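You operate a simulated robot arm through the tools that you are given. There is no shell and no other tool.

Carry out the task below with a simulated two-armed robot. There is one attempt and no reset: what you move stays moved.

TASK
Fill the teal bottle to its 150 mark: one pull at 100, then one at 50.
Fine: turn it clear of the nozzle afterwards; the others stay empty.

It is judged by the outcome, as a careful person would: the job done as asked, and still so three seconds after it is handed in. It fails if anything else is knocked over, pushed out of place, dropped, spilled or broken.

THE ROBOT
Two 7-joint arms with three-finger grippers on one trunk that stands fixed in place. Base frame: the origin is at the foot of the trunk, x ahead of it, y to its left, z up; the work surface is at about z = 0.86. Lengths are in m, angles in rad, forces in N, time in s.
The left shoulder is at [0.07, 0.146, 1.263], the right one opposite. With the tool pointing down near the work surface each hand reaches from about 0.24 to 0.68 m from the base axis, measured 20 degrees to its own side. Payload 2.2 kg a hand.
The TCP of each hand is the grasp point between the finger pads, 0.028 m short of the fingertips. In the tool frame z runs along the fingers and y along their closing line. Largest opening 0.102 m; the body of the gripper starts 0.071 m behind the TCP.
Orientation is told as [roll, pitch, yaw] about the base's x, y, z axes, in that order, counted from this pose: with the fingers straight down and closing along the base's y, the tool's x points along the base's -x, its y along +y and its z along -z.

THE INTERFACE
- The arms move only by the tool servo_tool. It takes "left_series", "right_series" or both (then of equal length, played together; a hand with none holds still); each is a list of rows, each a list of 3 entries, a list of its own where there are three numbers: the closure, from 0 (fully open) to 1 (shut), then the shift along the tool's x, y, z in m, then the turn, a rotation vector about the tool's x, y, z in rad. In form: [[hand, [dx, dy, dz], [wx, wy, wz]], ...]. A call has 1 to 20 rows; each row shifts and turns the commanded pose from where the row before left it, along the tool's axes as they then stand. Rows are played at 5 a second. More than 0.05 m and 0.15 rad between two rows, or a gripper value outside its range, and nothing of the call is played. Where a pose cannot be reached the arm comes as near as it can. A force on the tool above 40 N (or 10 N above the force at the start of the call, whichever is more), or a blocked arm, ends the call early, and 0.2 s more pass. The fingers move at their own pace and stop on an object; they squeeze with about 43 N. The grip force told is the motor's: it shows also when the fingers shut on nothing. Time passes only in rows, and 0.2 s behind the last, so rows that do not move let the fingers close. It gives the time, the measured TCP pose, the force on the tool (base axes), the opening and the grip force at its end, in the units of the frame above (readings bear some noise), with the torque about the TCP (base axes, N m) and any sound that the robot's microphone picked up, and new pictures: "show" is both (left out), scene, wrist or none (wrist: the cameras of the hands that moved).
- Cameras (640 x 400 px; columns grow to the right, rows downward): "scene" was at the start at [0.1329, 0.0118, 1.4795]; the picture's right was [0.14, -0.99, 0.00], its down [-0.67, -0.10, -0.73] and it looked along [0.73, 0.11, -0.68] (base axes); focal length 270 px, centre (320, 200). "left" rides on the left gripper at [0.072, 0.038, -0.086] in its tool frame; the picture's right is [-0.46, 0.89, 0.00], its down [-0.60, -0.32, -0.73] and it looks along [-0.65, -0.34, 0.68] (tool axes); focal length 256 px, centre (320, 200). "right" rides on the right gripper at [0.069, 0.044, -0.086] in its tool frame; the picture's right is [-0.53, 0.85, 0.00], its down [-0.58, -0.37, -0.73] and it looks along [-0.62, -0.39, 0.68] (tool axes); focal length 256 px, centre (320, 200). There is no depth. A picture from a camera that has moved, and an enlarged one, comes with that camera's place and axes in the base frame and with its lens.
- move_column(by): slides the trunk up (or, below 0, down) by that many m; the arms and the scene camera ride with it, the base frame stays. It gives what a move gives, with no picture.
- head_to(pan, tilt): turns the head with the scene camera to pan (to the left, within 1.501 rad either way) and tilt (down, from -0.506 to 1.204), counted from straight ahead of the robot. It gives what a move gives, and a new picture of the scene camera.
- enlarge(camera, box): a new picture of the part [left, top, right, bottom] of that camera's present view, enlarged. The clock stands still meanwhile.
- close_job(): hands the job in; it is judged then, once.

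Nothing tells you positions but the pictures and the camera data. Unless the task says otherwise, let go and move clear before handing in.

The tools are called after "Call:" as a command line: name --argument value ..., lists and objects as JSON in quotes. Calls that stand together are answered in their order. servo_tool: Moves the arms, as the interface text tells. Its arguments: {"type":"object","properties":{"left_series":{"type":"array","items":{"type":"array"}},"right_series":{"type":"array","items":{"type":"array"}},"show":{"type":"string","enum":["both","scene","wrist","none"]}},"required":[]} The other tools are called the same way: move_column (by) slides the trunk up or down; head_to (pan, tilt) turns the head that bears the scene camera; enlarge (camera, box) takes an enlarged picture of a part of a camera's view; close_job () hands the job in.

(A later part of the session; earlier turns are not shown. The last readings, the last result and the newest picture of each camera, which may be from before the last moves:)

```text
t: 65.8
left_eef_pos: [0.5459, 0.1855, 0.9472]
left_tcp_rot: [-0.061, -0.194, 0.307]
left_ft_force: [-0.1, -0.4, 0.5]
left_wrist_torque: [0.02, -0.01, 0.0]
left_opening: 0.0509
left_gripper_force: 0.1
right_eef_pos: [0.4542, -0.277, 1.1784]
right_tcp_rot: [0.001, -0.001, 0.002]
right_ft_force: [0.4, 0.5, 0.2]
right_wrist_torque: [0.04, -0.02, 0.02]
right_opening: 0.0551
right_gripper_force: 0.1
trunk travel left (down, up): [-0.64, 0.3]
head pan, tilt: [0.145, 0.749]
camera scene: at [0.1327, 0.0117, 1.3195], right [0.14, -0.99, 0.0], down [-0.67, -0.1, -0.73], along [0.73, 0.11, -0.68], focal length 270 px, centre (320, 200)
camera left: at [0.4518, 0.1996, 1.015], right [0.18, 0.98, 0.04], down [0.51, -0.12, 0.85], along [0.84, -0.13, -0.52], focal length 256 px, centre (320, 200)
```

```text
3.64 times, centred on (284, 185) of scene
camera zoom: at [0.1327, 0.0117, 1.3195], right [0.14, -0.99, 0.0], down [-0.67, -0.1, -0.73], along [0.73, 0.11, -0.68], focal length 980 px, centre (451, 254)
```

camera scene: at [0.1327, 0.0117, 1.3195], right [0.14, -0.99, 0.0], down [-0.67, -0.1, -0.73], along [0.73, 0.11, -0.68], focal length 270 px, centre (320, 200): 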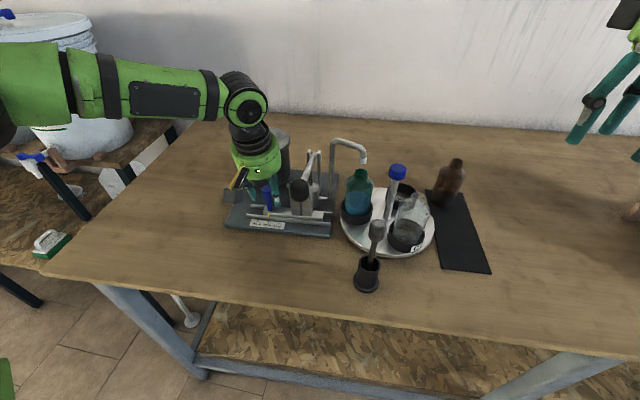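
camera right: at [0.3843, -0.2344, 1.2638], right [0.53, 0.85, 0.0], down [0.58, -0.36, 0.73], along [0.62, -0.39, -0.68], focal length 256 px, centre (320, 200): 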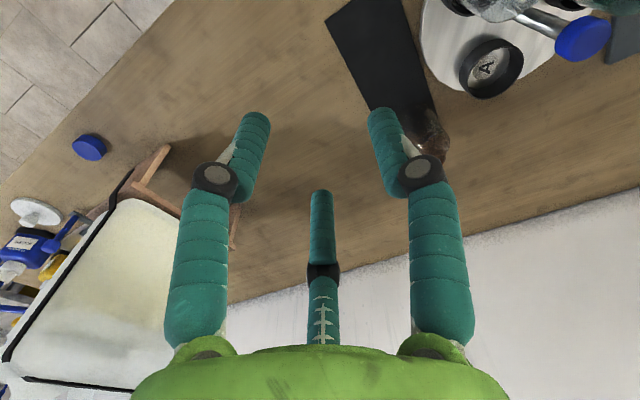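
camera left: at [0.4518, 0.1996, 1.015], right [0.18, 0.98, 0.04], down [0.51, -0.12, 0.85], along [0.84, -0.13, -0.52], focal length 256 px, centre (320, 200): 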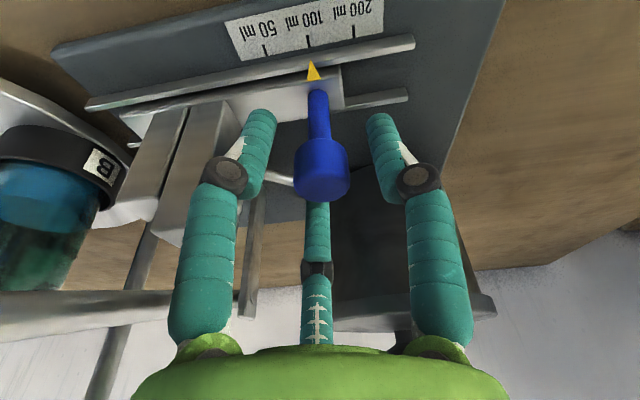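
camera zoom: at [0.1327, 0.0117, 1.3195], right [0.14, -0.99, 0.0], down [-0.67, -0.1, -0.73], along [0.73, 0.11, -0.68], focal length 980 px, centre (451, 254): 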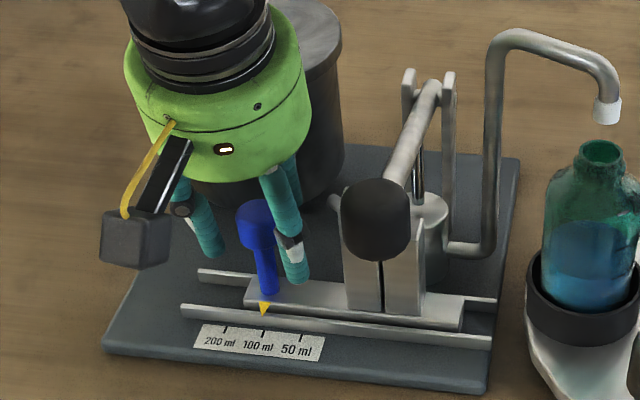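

The knob is between the fingers and the pointer is still on 100. I'll grip and slide it 24.4 mm in -y to the 50 mark.

Call:
servo_tool --left_series '[[0.7, [0, 0, 0], [0, 0, 0]], [0.9, [0, 0, 0], [0, 0, 0]], [1, [0, 0, 0], [0, 0, 0]], [1, [0, 0, 0], [0, 0, 0]], [1, [0.0018, -0.00583, 0], [0, 0, 0]], [1, [0.0018, -0.00583, 0], [0, 0, 0]], [1, [0.0018, -0.00583, 0], [0, 0, 0]], [1, [0.0018, -0.00583, 0], [0, 0, 0]], [1, [0, 0, 0], [0, 0, 0]]]' --show "both"

Call:
enlarge --camera "scene" --box '[220, 130, 348, 240]'

Call:
enlarge --camera "left" --box '[220, 0, 380, 100]'

```text
t: 67.8
left_eef_pos: [0.5459, 0.1608, 0.9481]
left_tcp_rot: [-0.062, -0.194, 0.306]
left_ft_force: [6.0, -0.6, 5.0]
left_wrist_torque: [0.0, 0.3, -0.06]
left_opening: 0.0285
left_gripper_force: 45.4
right_eef_pos: [0.4535, -0.2771, 1.1775]
right_tcp_rot: [0.002, -0.002, -0.001]
right_ft_force: [-0.5, -0.7, -0.3]
right_wrist_torque: [0.03, 0.0, 0.0]
right_opening: 0.055
right_gripper_force: 0.0
trunk travel left (down, up): [-0.64, 0.3]
head pan, tilt: [0.145, 0.749]
camera scene: at [0.1336, 0.0115, 1.3195], right [0.14, -0.99, 0.0], down [-0.67, -0.1, -0.73], along [0.72, 0.11, -0.68], focal length 270 px, centre (320, 200)
camera left: at [0.4516, 0.1757, 1.0147], right [0.18, 0.98, 0.04], down [0.51, -0.12, 0.85], along [0.84, -0.13, -0.52], focal length 256 px, centre (320, 200)
```

scene: 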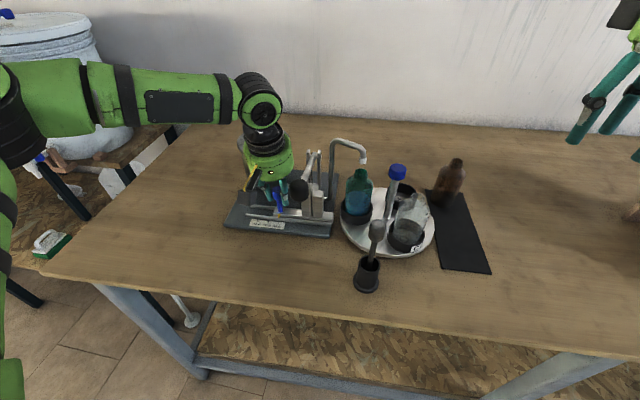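
left: 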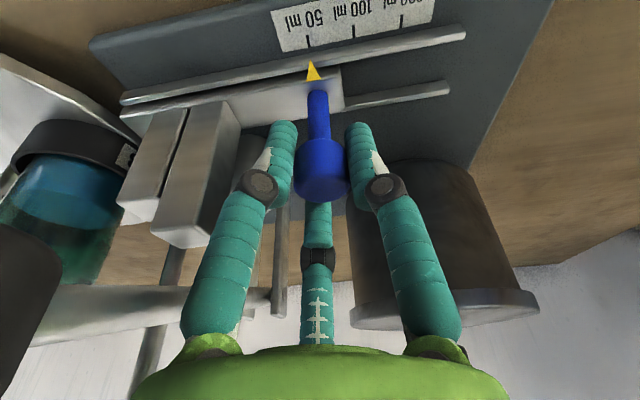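

```text
3.64 times, centred on (284, 185) of scene
camera zoom: at [0.1336, 0.0115, 1.3195], right [0.14, -0.99, 0.0], down [-0.67, -0.1, -0.73], along [0.72, 0.11, -0.68], focal length 980 px, centre (451, 254)
```

zoom: 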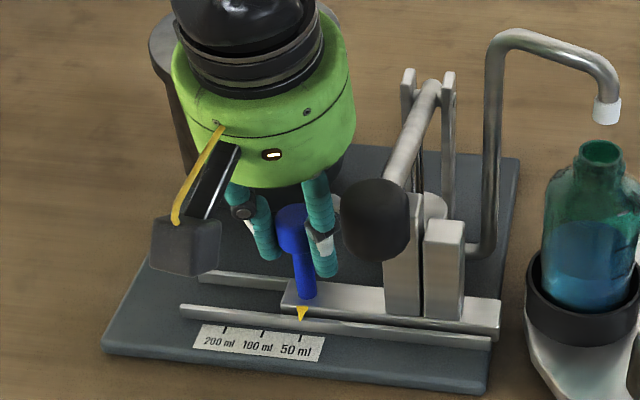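

```text
4.00 times, centred on (300, 50) of left
camera zoom: at [0.4516, 0.1757, 1.0147], right [0.18, 0.98, 0.04], down [0.51, -0.12, 0.85], along [0.84, -0.13, -0.52], focal length 1024 px, centre (400, 800)
```

zoom: 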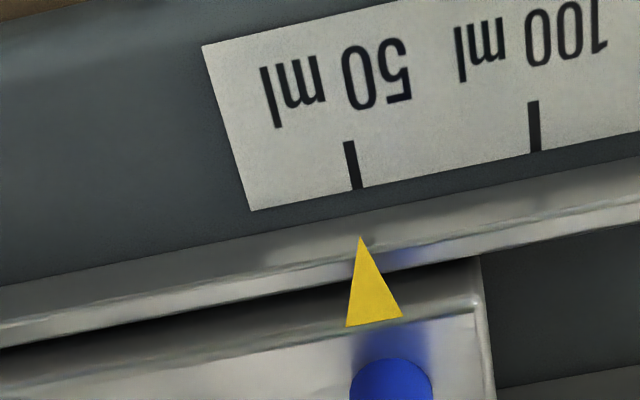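

The pointer is on 50 and the tall block is now under the lever. I'll release and back off along the tool axis.

Call:
servo_tool --left_series '[[0.8, [0, 0, 0], [0, 0, 0]], [0.5, [0, 0, 0], [0, 0, 0]], [0.5, [0, 0, 0], [0, 0, 0]], [0.5, [0, 0, -0.02], [0, 0, 0]], [0.5, [0, 0, -0.03], [0, 0, 0]], [0.5, [0, 0, -0.03], [0, 0, 0]], [0.5, [0, 0, -0.03], [0, 0, 0]], [0.5, [0.02, 0, -0.02], [0, 0, 0]], [0.5, [0, 0, 0], [0, 0, 0]]]' --show "both"

Call:
enlarge --camera "scene" --box '[230, 170, 358, 250]'

```text
t: 69.8
left_eef_pos: [0.5005, 0.1555, 1.0698]
left_tcp_rot: [-0.06, -0.193, 0.305]
left_ft_force: [0.6, 0.4, -0.4]
left_wrist_torque: [-0.01, 0.01, 0.01]
left_opening: 0.0506
left_gripper_force: 0.0
right_eef_pos: [0.4535, -0.2779, 1.1771]
right_tcp_rot: [0.001, 0.0, -0.001]
right_ft_force: [0.4, 1.1, -0.1]
right_wrist_torque: [0.02, 0.01, -0.02]
right_opening: 0.055
right_gripper_force: 0.0
trunk travel left (down, up): [-0.64, 0.3]
head pan, tilt: [0.145, 0.749]
camera scene: at [0.1339, 0.0121, 1.3194], right [0.14, -0.99, 0.0], down [-0.67, -0.1, -0.73], along [0.72, 0.11, -0.68], focal length 270 px, centre (320, 200)
camera left: at [0.4056, 0.1692, 1.1381], right [0.18, 0.98, 0.04], down [0.51, -0.12, 0.85], along [0.84, -0.13, -0.53], focal length 256 px, centre (320, 200)
```

scene: 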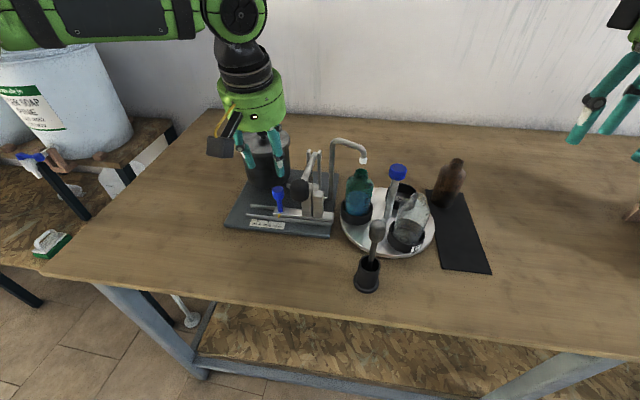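
left: 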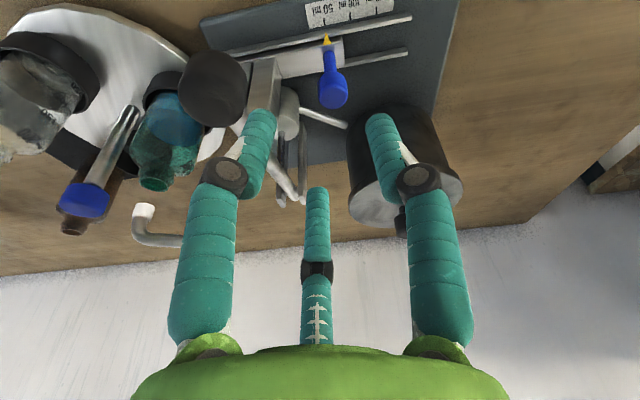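

```text
5.00 times, centred on (294, 210) of scene
camera zoom: at [0.1339, 0.0121, 1.3194], right [0.14, -0.99, 0.0], down [-0.67, -0.1, -0.73], along [0.72, 0.11, -0.68], focal length 1347 px, centre (450, 150)
```

zoom: 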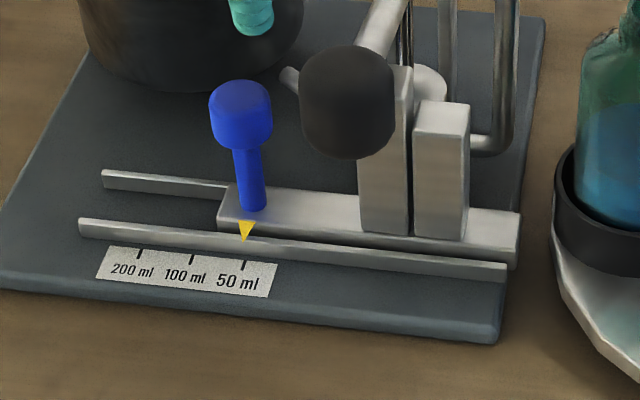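

The slider is settled on 50 and the tall block is under the rod. I'll restore the lever-gripping orientation away from the ball, then re-measure.

Call:
servo_tool --left_series '[[0.45, [0.014, 0.0127, -0.0188], [0, 0, 0]], [0.45, [0.014, 0.0127, -0.0188], [0, 0, 0]], [0.45, [0, 0, 0], [0, 0, 0.15]], [0.45, [0, 0, 0], [0, 0, 0.15]], [0.45, [0, 0, 0], [0, -0.15, 0]], [0.45, [0, 0, 0], [0, 0, 0.12]], [0.45, [0, 0, 0], [0, 0, 0.12]], [0.45, [0, 0, 0], [0, 0, 0.12]], [0.45, [0, 0, 0], [0, 0, 0.12]], [0.45, [0, 0, 0], [0, 0, 0]]]' --show "both"

```text
t: 72.0
left_eef_pos: [0.4599, 0.172, 1.1007]
left_tcp_rot: [0.168, -0.31, -0.509]
left_ft_force: [0.3, 0.3, -0.5]
left_wrist_torque: [0.0, 0.04, -0.04]
left_opening: 0.056
left_gripper_force: 0.0
right_eef_pos: [0.4531, -0.2768, 1.1775]
right_tcp_rot: [-0.001, -0.001, 0.001]
right_ft_force: [0.2, -0.3, 0.4]
right_wrist_torque: [-0.01, 0.01, 0.0]
right_opening: 0.0551
right_gripper_force: 0.1
trunk travel left (down, up): [-0.64, 0.3]
head pan, tilt: [0.145, 0.749]
camera scene: at [0.1327, 0.0118, 1.3195], right [0.14, -0.99, 0.0], down [-0.67, -0.1, -0.73], along [0.73, 0.11, -0.68], focal length 270 px, centre (320, 200)
camera left: at [0.3876, 0.2384, 1.1647], right [0.77, 0.57, 0.28], down [0.11, -0.56, 0.82], along [0.63, -0.6, -0.5], focal length 256 px, centre (320, 200)
```

scene: 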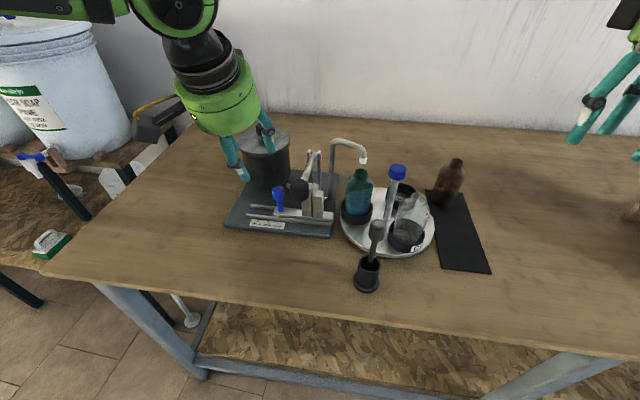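
left: 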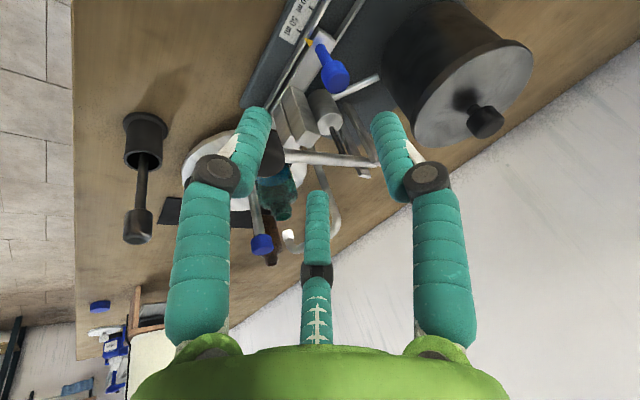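

Orientation matches the earlier lever grip. I'll move to the pre-grasp point above the ball and advance along the same line as before.

Call:
servo_tool --left_series '[[0.45, [-0.01225, -0.0339, 0.0019], [0, 0, 0]], [0.45, [-0.01225, -0.0339, 0.0019], [0, 0, 0]], [0.45, [0, 0, 0], [0, 0, 0]]]' --show "wrist"

Call:
enlarge --camera "left" --box '[200, 20, 456, 180]'

```text
t: 72.8
left_eef_pos: [0.4508, 0.0992, 1.0945]
left_tcp_rot: [0.168, -0.313, -0.502]
left_ft_force: [0.0, -0.9, 0.1]
left_wrist_torque: [0.02, -0.04, 0.01]
left_opening: 0.0561
left_gripper_force: 0.0
right_eef_pos: [0.4524, -0.2767, 1.1792]
right_tcp_rot: [0.0, -0.001, 0.002]
right_ft_force: [-0.5, 1.5, 0.7]
right_wrist_torque: [0.04, -0.06, 0.06]
right_opening: 0.055
right_gripper_force: 0.1
trunk travel left (down, up): [-0.64, 0.3]
head pan, tilt: [0.145, 0.749]
camera left: at [0.378, 0.1663, 1.1588], right [0.77, 0.57, 0.28], down [0.11, -0.56, 0.82], along [0.63, -0.6, -0.49], focal length 256 px, centre (320, 200)
```

left: 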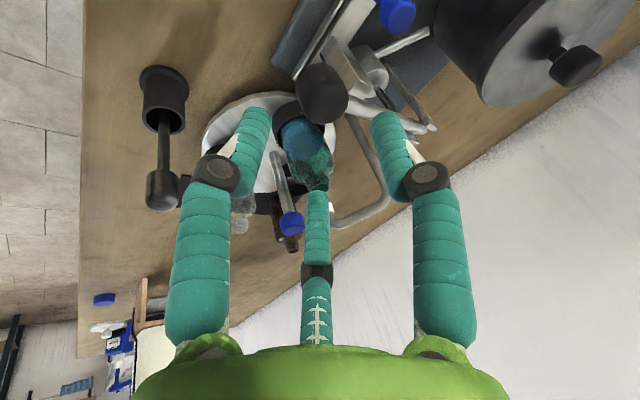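

```text
2.50 times, centred on (328, 100) of left
camera zoom: at [0.378, 0.1663, 1.1588], right [0.77, 0.57, 0.28], down [0.11, -0.56, 0.82], along [0.63, -0.6, -0.49], focal length 640 px, centre (300, 450)
```

zoom: 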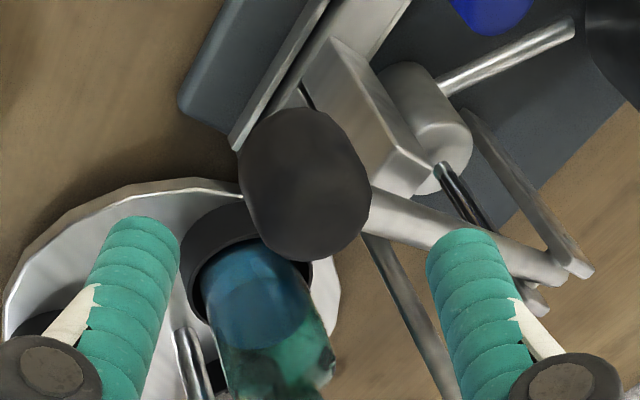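

The ball is centred as before. Advancing to straddle it and gripping.

Call:
servo_tool --left_series '[[0.45, [-0.001, 0.0012, 0.025], [0, 0, 0]], [0.45, [0, 0, 0.025], [0, 0, 0]], [0.45, [0, 0, 0.024], [0, 0, 0]], [0.45, [0, 0, 0.0176], [0, 0, 0]], [0.45, [0, 0, 0], [0, 0, 0]], [0.65, [0, 0, 0], [0, 0, 0]], [0.85, [0, 0, 0], [0, 0, 0]], [1, [0, 0, 0], [0, 0, 0]], [1, [0, 0, 0], [0, 0, 0]]]' --show "both"

Call:
enlarge --camera "scene" --box '[220, 110, 400, 240]'

```text
t: 74.8
left_eef_pos: [0.4839, 0.0988, 1.0071]
left_tcp_rot: [0.167, -0.309, -0.506]
left_ft_force: [-3.2, 3.8, -1.2]
left_wrist_torque: [0.51, 0.27, 0.15]
left_opening: 0.0319
left_gripper_force: 45.2
right_eef_pos: [0.4539, -0.2765, 1.1788]
right_tcp_rot: [0.002, -0.004, -0.001]
right_ft_force: [0.1, 0.2, 0.2]
right_wrist_torque: [0.02, -0.04, 0.04]
right_opening: 0.0551
right_gripper_force: 0.1
trunk travel left (down, up): [-0.64, 0.3]
head pan, tilt: [0.145, 0.749]
camera scene: at [0.1323, 0.0127, 1.3195], right [0.14, -0.99, 0.0], down [-0.67, -0.1, -0.73], along [0.73, 0.11, -0.68], focal length 270 px, centre (320, 200)
camera left: at [0.4114, 0.1668, 1.0719], right [0.77, 0.57, 0.28], down [0.12, -0.56, 0.82], along [0.63, -0.6, -0.5], focal length 256 px, centre (320, 200)
```

scene: 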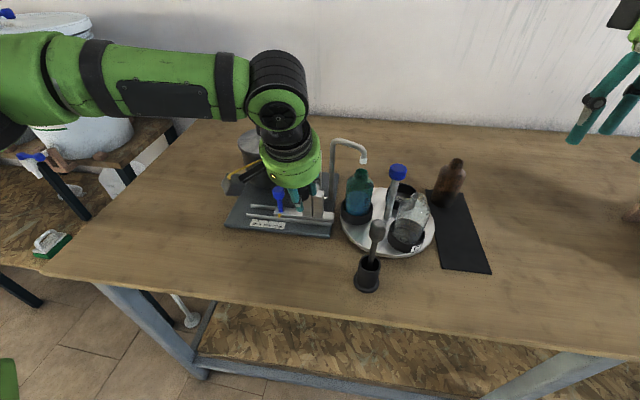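
left: 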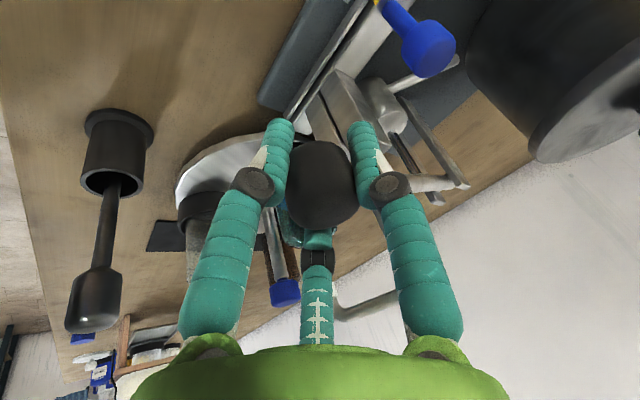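

```text
3.08 times, centred on (310, 175) of scene
camera zoom: at [0.1323, 0.0127, 1.3195], right [0.14, -0.99, 0.0], down [-0.67, -0.1, -0.73], along [0.73, 0.11, -0.68], focal length 829 px, centre (351, 277)
```

zoom: 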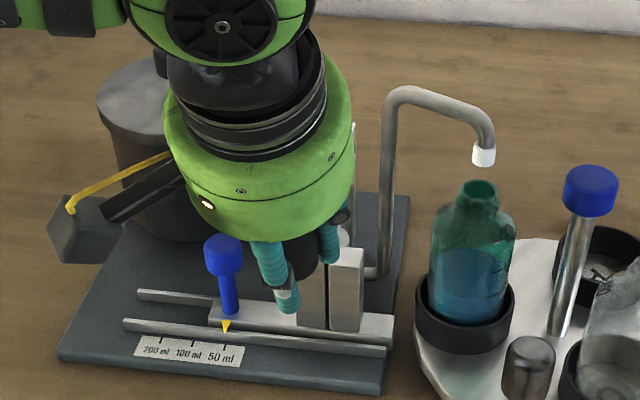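

The grip is good. For the 50 setting the stroke should be about half as long. I'll pull 0.12 rad, then continue in small steps toward the stop.

Call:
servo_tool --left_series '[[1, [0.00338, -0.00176, 0.00593], [-0.0185, -0.0355, 0]], [1, [0.00338, -0.00176, 0.00593], [-0.0185, -0.0355, 0]], [1, [0.00338, -0.00176, 0.00593], [-0.0185, -0.0355, 0]], [1, [0.0017, -0.00088, 0.00297], [-0.0092, -0.0178, 0]]]' --show "both"

Call:
enlarge --camera "scene" --box '[220, 110, 400, 240]'

```text
t: 75.8
left_eef_pos: [0.4813, 0.0984, 0.984]
left_tcp_rot: [0.242, -0.436, -0.533]
left_ft_force: [-0.5, 1.2, 1.4]
left_wrist_torque: [0.1, -0.19, -0.02]
left_opening: 0.0319
left_gripper_force: 45.3
right_eef_pos: [0.4539, -0.2768, 1.1781]
right_tcp_rot: [0.0, -0.002, 0.0]
right_ft_force: [-0.1, 0.7, -1.2]
right_wrist_torque: [-0.01, 0.0, -0.02]
right_opening: 0.0553
right_gripper_force: 0.2
trunk travel left (down, up): [-0.64, 0.3]
head pan, tilt: [0.145, 0.749]
camera scene: at [0.1324, 0.0121, 1.3196], right [0.14, -0.99, 0.0], down [-0.67, -0.1, -0.73], along [0.73, 0.11, -0.68], focal length 270 px, centre (320, 200)
camera left: at [0.3999, 0.1669, 1.0378], right [0.72, 0.57, 0.39], down [0.0, -0.56, 0.83], along [0.69, -0.6, -0.4], focal length 256 px, centre (320, 200)
```

scene: 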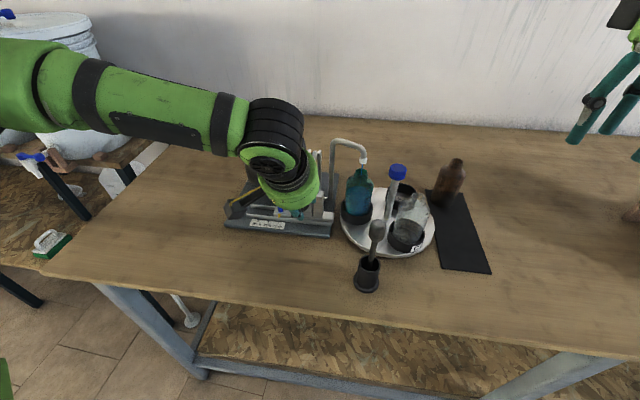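
left: 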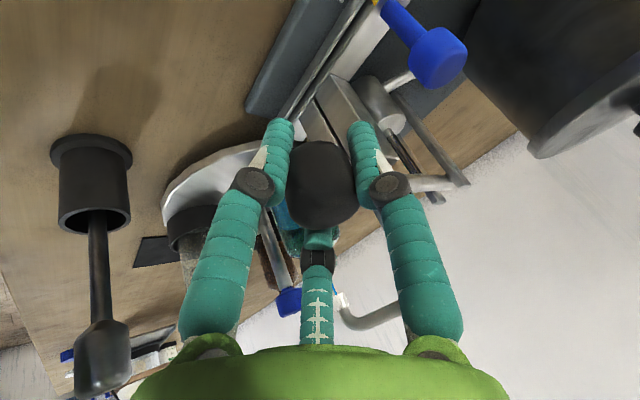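

```text
3.08 times, centred on (310, 175) of scene
camera zoom: at [0.1324, 0.0121, 1.3196], right [0.14, -0.99, 0.0], down [-0.67, -0.1, -0.73], along [0.73, 0.11, -0.68], focal length 829 px, centre (351, 277)
```

zoom: 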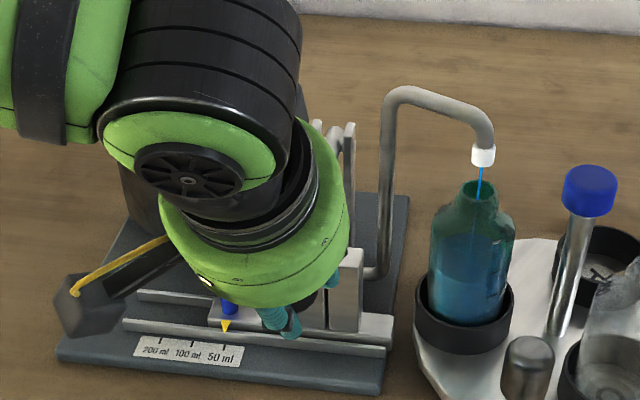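

Liquid is flowing again at light force. Continuing in small steps to find the stop.

Call:
servo_tool --left_series '[[1, [0.00085, -0.00044, 0.00148], [-0.0046, -0.0089, 0]], [1, [0.00085, -0.00044, 0.00148], [-0.0046, -0.0089, 0]], [1, [0.00085, -0.00044, 0.00148], [-0.0046, -0.0089, 0]], [1, [0.00085, -0.00044, 0.00148], [-0.0046, -0.0089, 0]]]' --show "wrist"

Call:
enlarge --camera "scene" --box '[320, 130, 400, 240]'

```text
t: 76.8
left_eef_pos: [0.4813, 0.1006, 0.977]
left_tcp_rot: [0.265, -0.469, -0.542]
left_ft_force: [0.5, 2.0, 6.5]
left_wrist_torque: [-0.13, -0.85, -0.11]
left_opening: 0.032
left_gripper_force: 45.2
right_eef_pos: [0.4526, -0.2783, 1.179]
right_tcp_rot: [0.0, -0.003, -0.001]
right_ft_force: [0.0, 0.0, 0.7]
right_wrist_torque: [-0.03, 0.02, 0.0]
right_opening: 0.0548
right_gripper_force: 0.0
trunk travel left (down, up): [-0.64, 0.3]
head pan, tilt: [0.145, 0.749]
camera left: at [0.3976, 0.1669, 1.0275], right [0.71, 0.57, 0.42], down [-0.04, -0.56, 0.83], along [0.71, -0.6, -0.37], focal length 256 px, centre (320, 200)
```

left: 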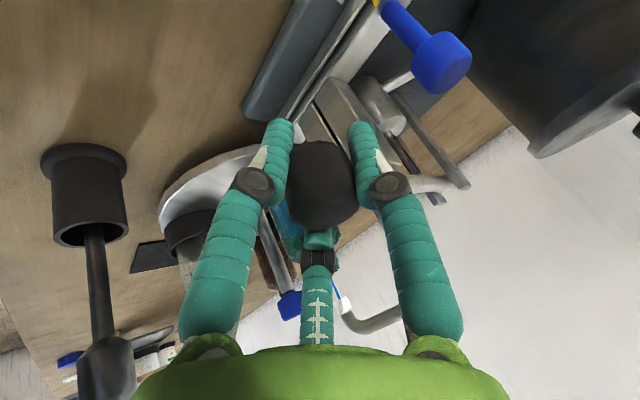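

```text
3.64 times, centred on (360, 185) of scene
camera zoom: at [0.1319, 0.0122, 1.3197], right [0.14, -0.99, 0.0], down [-0.67, -0.1, -0.73], along [0.73, 0.11, -0.68], focal length 980 px, centre (174, 254)
```

zoom: 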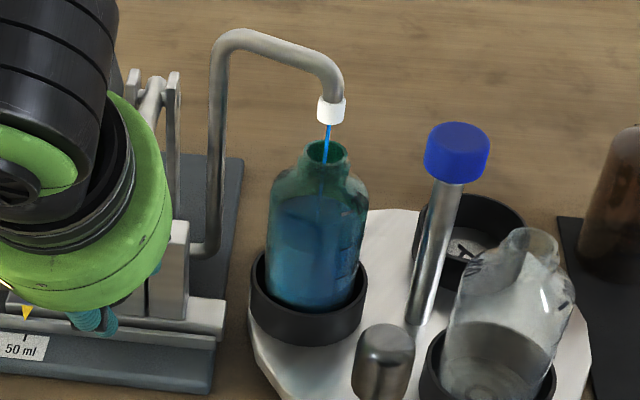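

The stream is still running and force is only 6.5 N, so the stop is not yet firmly reached. A few more small steps.

Call:
servo_tool --left_series '[[1, [0.00085, -0.00044, 0.00148], [-0.0046, -0.0089, 0]], [1, [0.00085, -0.00044, 0.00148], [-0.0046, -0.0089, 0]], [1, [0, 0, 0], [0, 0, 0]]]' --show "wrist"

Call:
enlarge --camera "scene" --box '[320, 130, 400, 240]'

```text
t: 77.6
left_eef_pos: [0.4801, 0.0996, 0.9736]
left_tcp_rot: [0.274, -0.485, -0.549]
left_ft_force: [4.8, -1.4, 11.8]
left_wrist_torque: [-0.08, 0.77, 0.04]
left_opening: 0.0321
left_gripper_force: 45.1
right_eef_pos: [0.4527, -0.2772, 1.1775]
right_tcp_rot: [0.003, 0.0, 0.001]
right_ft_force: [-0.5, 0.2, 0.5]
right_wrist_torque: [0.0, 0.01, 0.01]
right_opening: 0.0549
right_gripper_force: 0.1
trunk travel left (down, up): [-0.64, 0.3]
head pan, tilt: [0.145, 0.749]
camera left: at [0.3967, 0.1669, 1.0228], right [0.7, 0.57, 0.43], down [-0.05, -0.56, 0.83], along [0.71, -0.6, -0.36], focal length 256 px, centre (320, 200)
```

left: 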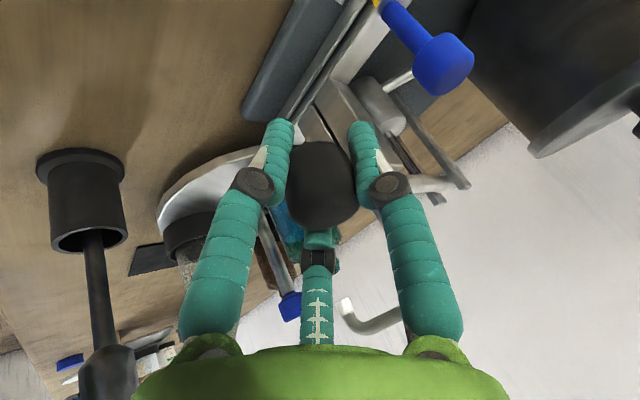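

```text
3.64 times, centred on (360, 185) of scene
camera zoom: at [0.1327, 0.0113, 1.3196], right [0.14, -0.99, 0.0], down [-0.67, -0.1, -0.73], along [0.73, 0.11, -0.68], focal length 980 px, centre (174, 254)
```

zoom: 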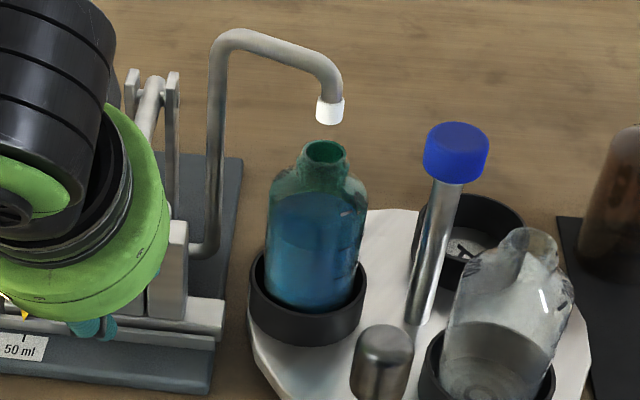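

The stream has stopped. I'll press slightly more to confirm the lever is firmly on the block.

Call:
servo_tool --left_series '[[1, [0.0006, -0.0003, 0.0015], [0, 0, 0]], [1, [0.0006, -0.0003, 0.0015], [0, 0, 0]]]' --show "wrist"

Call:
enlarge --camera "scene" --box '[320, 130, 400, 240]'

```text
t: 78.2
left_eef_pos: [0.4816, 0.1005, 0.9744]
left_tcp_rot: [0.281, -0.492, -0.55]
left_ft_force: [4.6, 2.6, 27.5]
left_wrist_torque: [0.07, 0.54, 0.0]
left_opening: 0.032
left_gripper_force: 44.6
right_eef_pos: [0.4519, -0.2788, 1.1796]
right_tcp_rot: [0.002, -0.003, -0.001]
right_ft_force: [0.3, 0.9, 0.0]
right_wrist_torque: [-0.02, 0.02, 0.01]
right_opening: 0.0552
right_gripper_force: 0.0
trunk travel left (down, up): [-0.64, 0.3]
head pan, tilt: [0.145, 0.749]
camera left: at [0.3964, 0.167, 1.0219], right [0.7, 0.57, 0.44], down [-0.06, -0.56, 0.83], along [0.72, -0.6, -0.35], focal length 256 px, centre (320, 200)
```

left: 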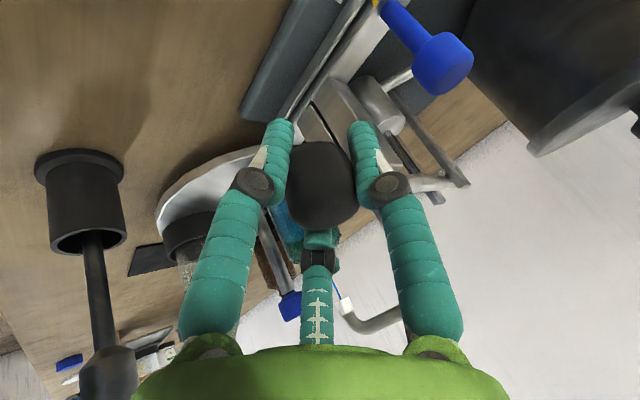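

```text
3.64 times, centred on (360, 185) of scene
camera zoom: at [0.1303, 0.0114, 1.3201], right [0.14, -0.99, 0.0], down [-0.67, -0.1, -0.73], along [0.73, 0.11, -0.68], focal length 980 px, centre (174, 254)
```

zoom: 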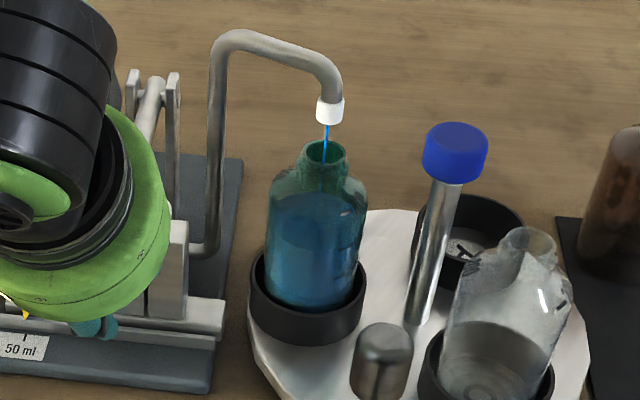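

Force rose to 27 N with under 1 mm of motion, so it is essentially on the stop. I'll press a touch more and hold to let the last of the flow finish.

Call:
servo_tool --left_series '[[1, [0.0002, -0.0001, 0.0006], [0, 0, 0]], [1, [0, 0, 0], [0, 0, 0]], [1, [0, 0, 0], [0, 0, 0]]]' --show "none"

Call:
enlarge --camera "scene" --box '[325, 150, 395, 235]'

```text
t: 79.0
left_eef_pos: [0.4808, 0.0999, 0.9751]
left_tcp_rot: [0.281, -0.495, -0.551]
left_ft_force: [4.5, 3.8, 32.9]
left_wrist_torque: [0.13, 0.26, 0.25]
left_opening: 0.0321
left_gripper_force: 44.8
right_eef_pos: [0.45, -0.277, 1.1798]
right_tcp_rot: [-0.001, -0.004, 0.001]
right_ft_force: [0.0, 0.4, 0.2]
right_wrist_torque: [-0.01, 0.0, 0.02]
right_opening: 0.0552
right_gripper_force: 0.1
trunk travel left (down, up): [-0.64, 0.3]
head pan, tilt: [0.145, 0.749]
```

```text
4.71 times, centred on (360, 192) of scene
camera zoom: at [0.1293, 0.0118, 1.32], right [0.14, -0.99, 0.0], down [-0.67, -0.1, -0.74], along [0.73, 0.11, -0.68], focal length 1268 px, centre (132, 235)
```

zoom: 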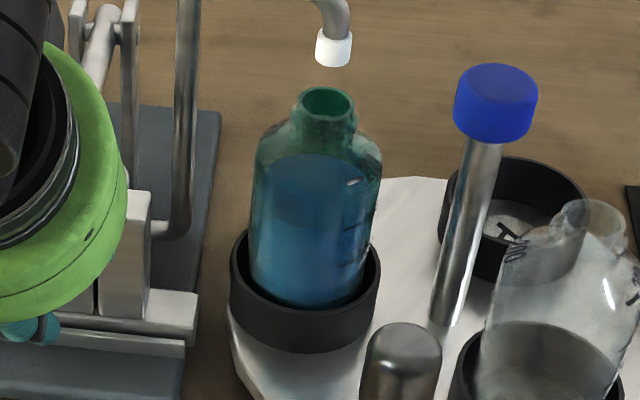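

The stream has ended and the level is clearly higher. Now I'll raise the lever back along its arc.

Call:
servo_tool --left_series '[[1, [-0.0007, 0.00035, -0.0018], [0, 0, 0]], [1, [-0.0007, 0.00035, -0.0018], [0, 0, 0]], [1, [-0.00338, 0.00176, -0.00593], [0.0185, 0.0355, 0]], [1, [-0.00338, 0.00176, -0.00593], [0.0185, 0.0355, 0]], [1, [-0.00338, 0.00176, -0.00593], [0.0185, 0.0355, 0]], [1, [-0.00338, 0.00176, -0.00593], [0.0185, 0.0355, 0]], [1, [-0.00338, 0.00176, -0.00593], [0.0185, 0.0355, 0]], [1, [0, 0, 0], [0, 0, 0]]]' --show "both"

```text
t: 80.8
left_eef_pos: [0.4853, 0.0993, 1.0074]
left_tcp_rot: [0.166, -0.306, -0.506]
left_ft_force: [-2.6, -3.2, -6.8]
left_wrist_torque: [0.36, 0.72, 0.14]
left_opening: 0.0318
left_gripper_force: 45.0
right_eef_pos: [0.4531, -0.2787, 1.1766]
right_tcp_rot: [0.0, 0.001, 0.0]
right_ft_force: [0.0, -0.1, -0.3]
right_wrist_torque: [0.0, 0.01, -0.02]
right_opening: 0.055
right_gripper_force: 0.1
trunk travel left (down, up): [-0.64, 0.3]
head pan, tilt: [0.145, 0.749]
camera scene: at [0.1333, 0.0111, 1.3194], right [0.14, -0.99, 0.0], down [-0.67, -0.1, -0.73], along [0.73, 0.11, -0.68], focal length 270 px, centre (320, 200)
camera left: at [0.4118, 0.1669, 1.0718], right [0.77, 0.57, 0.28], down [0.12, -0.56, 0.82], along [0.62, -0.6, -0.5], focal length 256 px, centre (320, 200)
```

scene: 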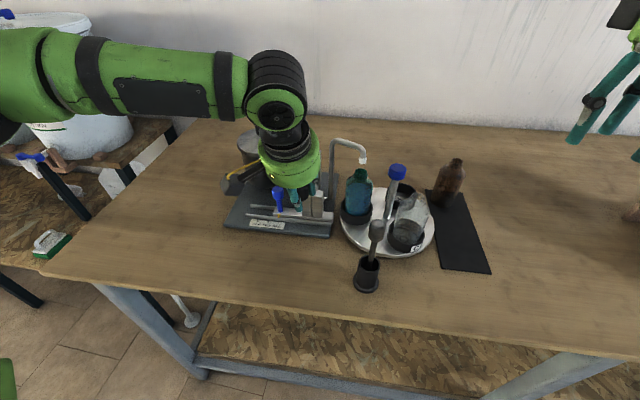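
left: 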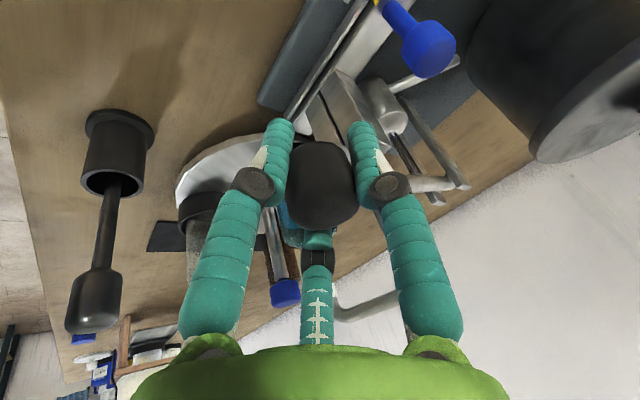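

The lever is back at its top position. I'll release, back off along the tool axis, and take the left hand away to the left.

Call:
servo_tool --left_series '[[0.8, [0, 0, 0], [0, 0, 0]], [0.5, [0, 0, 0], [0, 0, 0]], [0.45, [0, 0, 0], [0, 0, 0]], [0.45, [0, 0, -0.02], [0, 0, 0]], [0.45, [0, 0, -0.025], [0, 0, 0]], [0.45, [0, 0, -0.025], [0, 0, 0]], [0.45, [0, 0, -0.025], [0, 0, 0]], [0.45, [0.015, 0.03, 0], [0, 0, 0]], [0.45, [0.015, 0.03, 0], [0, 0, 0]], [0.45, [0.015, 0.03, 0], [0, 0, 0]], [0.45, [0.015, 0.03, 0], [0, 0, 0]], [0.45, [0, 0, 0], [0, 0, 0]]]' --show "both"

Call:
enlarge --camera "scene" --box '[325, 150, 395, 235]'

Call:
enlarge --camera "scene" --box '[215, 120, 375, 240]'

```text
t: 83.4
left_eef_pos: [0.4534, 0.2336, 1.0984]
left_tcp_rot: [0.167, -0.31, -0.506]
left_ft_force: [-0.1, -1.0, -0.5]
left_wrist_torque: [-0.03, 0.02, 0.02]
left_opening: 0.0563
left_gripper_force: 0.0
right_eef_pos: [0.4533, -0.2782, 1.1772]
right_tcp_rot: [0.001, 0.0, -0.001]
right_ft_force: [0.0, -0.7, -0.9]
right_wrist_torque: [0.06, 0.04, 0.0]
right_opening: 0.0551
right_gripper_force: 0.0
trunk travel left (down, up): [-0.64, 0.3]
head pan, tilt: [0.145, 0.749]
camera scene: at [0.1332, 0.0108, 1.3195], right [0.14, -0.99, 0.0], down [-0.67, -0.1, -0.73], along [0.73, 0.11, -0.68], focal length 270 px, centre (320, 200)
camera left: at [0.3806, 0.3011, 1.1634], right [0.77, 0.57, 0.28], down [0.11, -0.56, 0.82], along [0.63, -0.6, -0.5], focal length 256 px, centre (320, 200)
```

scene: 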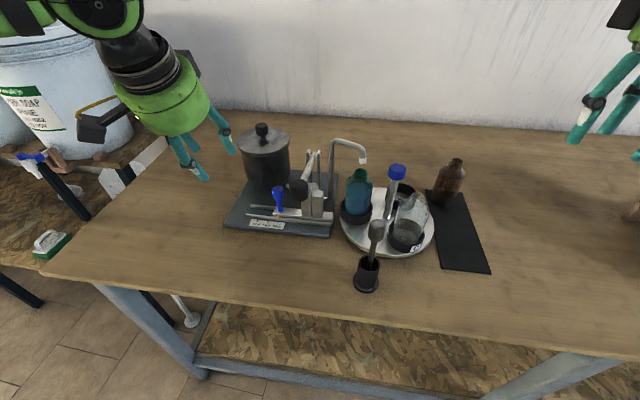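
left: 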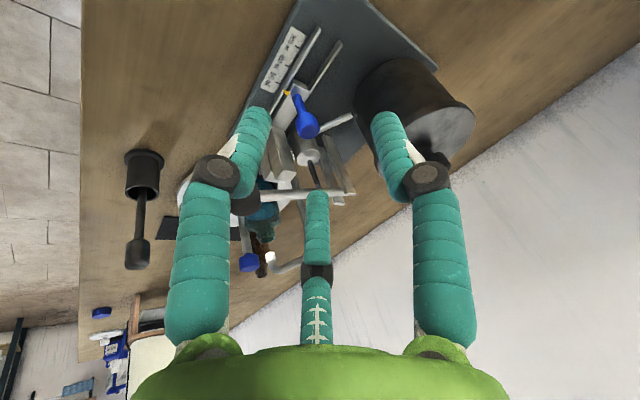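

```text
4.71 times, centred on (360, 192) of scene
camera zoom: at [0.1332, 0.0108, 1.3195], right [0.14, -0.99, 0.0], down [-0.67, -0.1, -0.73], along [0.73, 0.11, -0.68], focal length 1268 px, centre (132, 235)
```

zoom: 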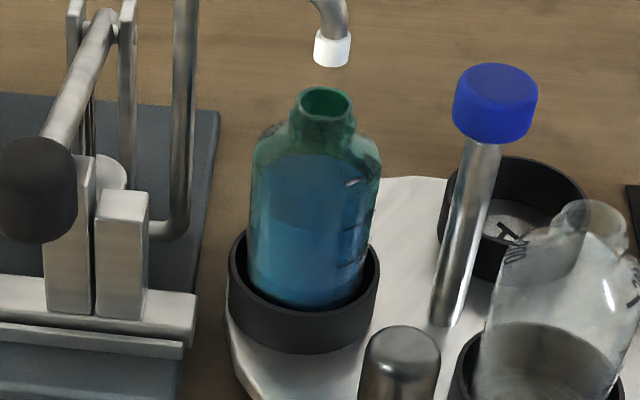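

```text
3.33 times, centred on (295, 180) of scene
camera zoom: at [0.1332, 0.0108, 1.3195], right [0.14, -0.99, 0.0], down [-0.67, -0.1, -0.73], along [0.73, 0.11, -0.68], focal length 898 px, centre (403, 267)
```

zoom: 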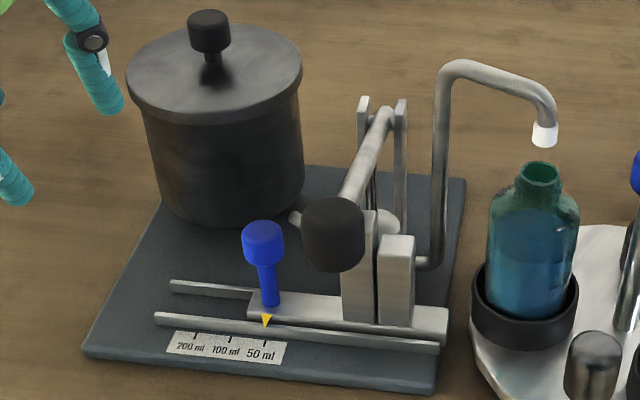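

The bottle has both pulls in it, and the lever and slider are at rest. Now to turn the table: I'll raise the trunk back by 0.16 m, since that posture worked for the knob, and bring the right hand over at safe height.

Call:
move_column --by 0.16

Call:
servo_tool --right_series '[[0.46, [0, 0, 0.04], [0, 0, 0]], [0.46, [0, 0, 0.04], [0, 0, 0]], [0.46, [0, 0, 0.04], [0, 0, 0]], [0.46, [0, 0, 0.04], [0, 0, 0]], [0.46, [0, 0, 0.03], [0, 0, 0]], [0.46, [0, 0, 0], [0, 0, 0]]]' --show "both"

```text
t: 85.3
left_eef_pos: [0.453, 0.2351, 1.2595]
left_tcp_rot: [0.164, -0.31, -0.506]
left_ft_force: [-0.2, -0.2, -0.2]
left_wrist_torque: [0.02, 0.0, -0.04]
left_opening: 0.056
left_gripper_force: 0.1
right_eef_pos: [0.4538, -0.2767, 1.3374]
right_tcp_rot: [0.001, 0.0, -0.001]
right_ft_force: [-0.8, 0.1, -0.5]
right_wrist_torque: [0.01, 0.02, 0.01]
right_opening: 0.0552
right_gripper_force: 0.1
trunk travel left (down, up): [-0.8, 0.14]
head pan, tilt: [0.145, 0.749]
```

```text
t: 86.7
left_eef_pos: [0.4527, 0.2337, 1.2579]
left_tcp_rot: [0.165, -0.31, -0.507]
left_ft_force: [-0.2, 0.4, 0.0]
left_wrist_torque: [0.0, -0.04, -0.01]
left_opening: 0.056
left_gripper_force: 0.1
right_eef_pos: [0.4534, -0.2766, 1.1495]
right_tcp_rot: [0.001, -0.003, -0.001]
right_ft_force: [-0.1, 1.3, 0.0]
right_wrist_torque: [0.0, -0.01, 0.01]
right_opening: 0.0549
right_gripper_force: 0.0
trunk travel left (down, up): [-0.8, 0.14]
head pan, tilt: [0.145, 0.749]
camera scene: at [0.1324, 0.0123, 1.4796], right [0.14, -0.99, 0.0], down [-0.67, -0.1, -0.73], along [0.73, 0.11, -0.68], focal length 270 px, centre (320, 200)
camera right: at [0.385, -0.2345, 1.2345], right [0.53, 0.85, 0.0], down [0.58, -0.36, 0.73], along [0.62, -0.39, -0.68], focal length 256 px, centre (320, 200)
```

scene: 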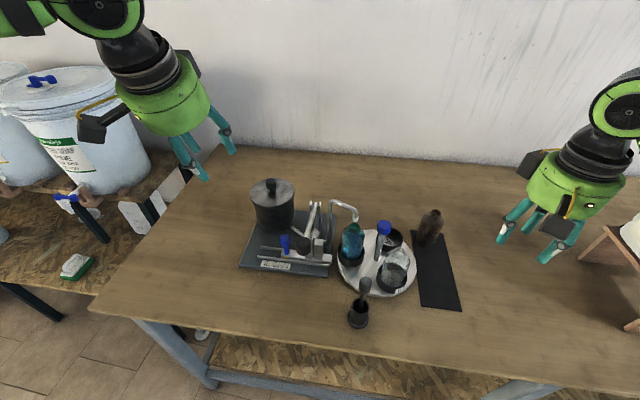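
right: 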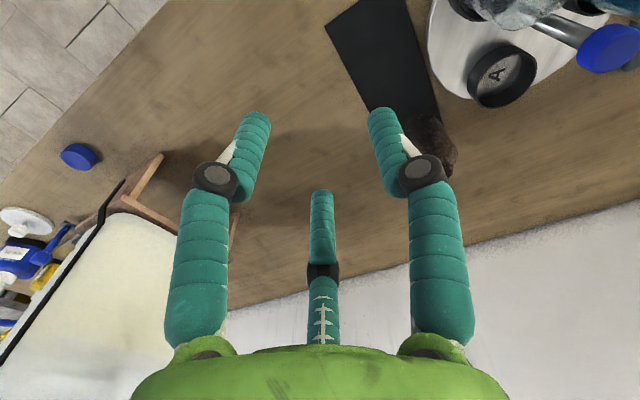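

I'll move over the spindle and yaw to -0.35 rad, ready for a counter-clockwise turn.

Call:
servo_tool --right_series '[[0.46, [-0.0186, 0.0338, 0.005], [0, 0, 0]], [0.46, [-0.0186, 0.0338, 0.005], [0, 0, 0]], [0.46, [-0.0186, 0.0338, 0.005], [0, 0, 0]], [0.46, [-0.0186, 0.0338, 0.005], [0, 0, 0]], [0.46, [-0.0186, 0.0339, 0.005], [0, 0, 0]], [0.46, [-0.0185, 0.0339, 0.005], [0, 0, 0]], [0.46, [0, 0, 0], [0, 0, 0.12]], [0.46, [0, 0, 0], [0, 0, 0.12]], [0.46, [0, 0, 0], [0, 0, 0.11]], [0.46, [0, 0, 0], [0, 0, 0]]]' --show "both"

Call:
enlarge --camera "right" --box '[220, 10, 476, 170]'

```text
t: 88.9
left_eef_pos: [0.4527, 0.2344, 1.2586]
left_tcp_rot: [0.168, -0.311, -0.505]
left_ft_force: [0.0, 0.1, -1.3]
left_wrist_torque: [-0.03, 0.03, 0.0]
left_opening: 0.0561
left_gripper_force: 0.0
right_eef_pos: [0.5653, -0.0737, 1.1178]
right_tcp_rot: [0.003, -0.001, -0.351]
right_ft_force: [0.6, -0.5, 0.2]
right_wrist_torque: [-0.01, -0.02, 0.0]
right_opening: 0.0551
right_gripper_force: 0.1
trunk travel left (down, up): [-0.8, 0.14]
head pan, tilt: [0.145, 0.749]
camera scene: at [0.1328, 0.0114, 1.4795], right [0.14, -0.99, 0.0], down [-0.67, -0.1, -0.73], along [0.73, 0.11, -0.68], focal length 270 px, centre (320, 200)
camera right: at [0.5153, -0.0106, 1.2031], right [0.79, 0.61, 0.0], down [0.42, -0.54, 0.73], along [0.45, -0.58, -0.68], focal length 256 px, centre (320, 200)
```

scene: 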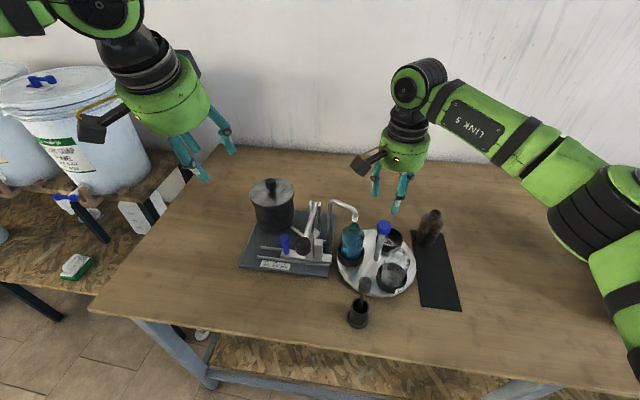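
right: 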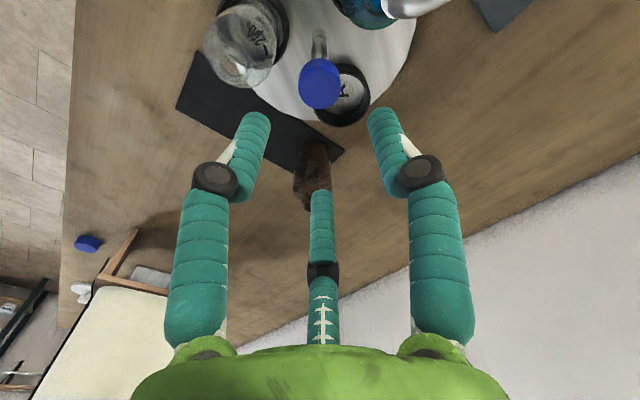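

```text
2.50 times, centred on (348, 90) of right
camera zoom: at [0.5153, -0.0106, 1.2031], right [0.79, 0.61, 0.0], down [0.42, -0.54, 0.73], along [0.45, -0.58, -0.68], focal length 640 px, centre (250, 475)
```

zoom: 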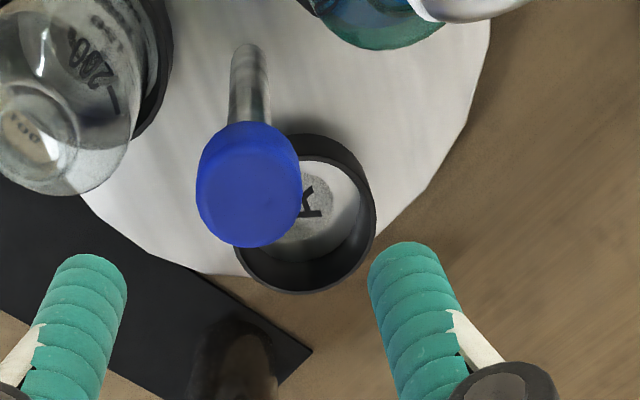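

Alignment matches the earlier grip to under 1 mm. I'll lower to the knob and close.

Call:
servo_tool --right_series '[[0.46, [-0.0007, 0.0003, 0.03], [0, 0, 0]], [0.46, [0, 0, 0.03], [0, 0, 0]], [0.46, [0, 0, 0.025], [0, 0, 0]], [0.46, [0, 0, 0.0205], [0, 0, 0]], [0.46, [0, 0, 0], [0, 0, 0]], [0.7, [0, 0, 0], [0, 0, 0]], [1, [0, 0, 0], [0, 0, 0]], [1, [0, 0, 0], [0, 0, 0]], [1, [0, 0, 0], [0, 0, 0]]]' --show "both"

```text
t: 90.9
left_eef_pos: [0.4534, 0.2329, 1.2584]
left_tcp_rot: [0.168, -0.311, -0.506]
left_ft_force: [-0.7, 0.8, 0.1]
left_wrist_torque: [0.0, -0.05, -0.01]
left_opening: 0.0562
left_gripper_force: 0.1
right_eef_pos: [0.5654, -0.0755, 1.0115]
right_tcp_rot: [-0.001, 0.001, -0.349]
right_ft_force: [-3.1, -2.5, -2.8]
right_wrist_torque: [-0.65, -0.06, 0.03]
right_opening: 0.03
right_gripper_force: 44.9
trunk travel left (down, up): [-0.8, 0.14]
head pan, tilt: [0.145, 0.749]
camera scene: at [0.1325, 0.0111, 1.4795], right [0.14, -0.99, 0.0], down [-0.67, -0.1, -0.73], along [0.73, 0.11, -0.68], focal length 270 px, centre (320, 200)
camera right: at [0.5155, -0.011, 1.0968], right [0.79, 0.61, 0.0], down [0.42, -0.54, 0.73], along [0.45, -0.58, -0.68], focal length 256 px, centre (320, 200)
```

scene: 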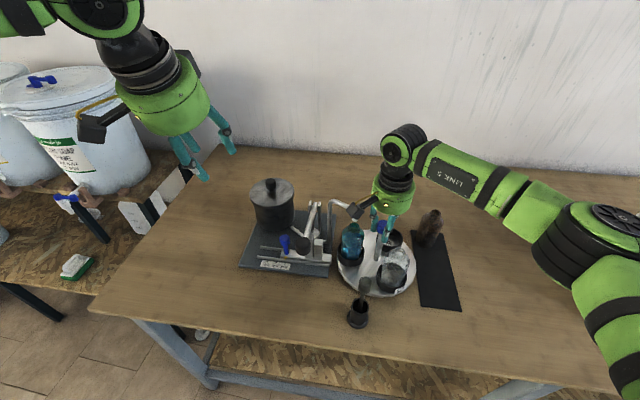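
right: 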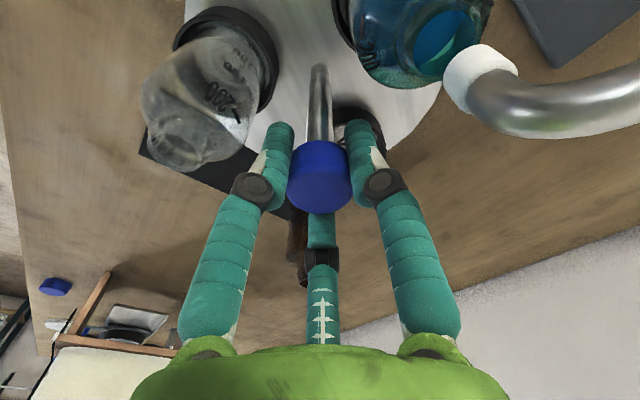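

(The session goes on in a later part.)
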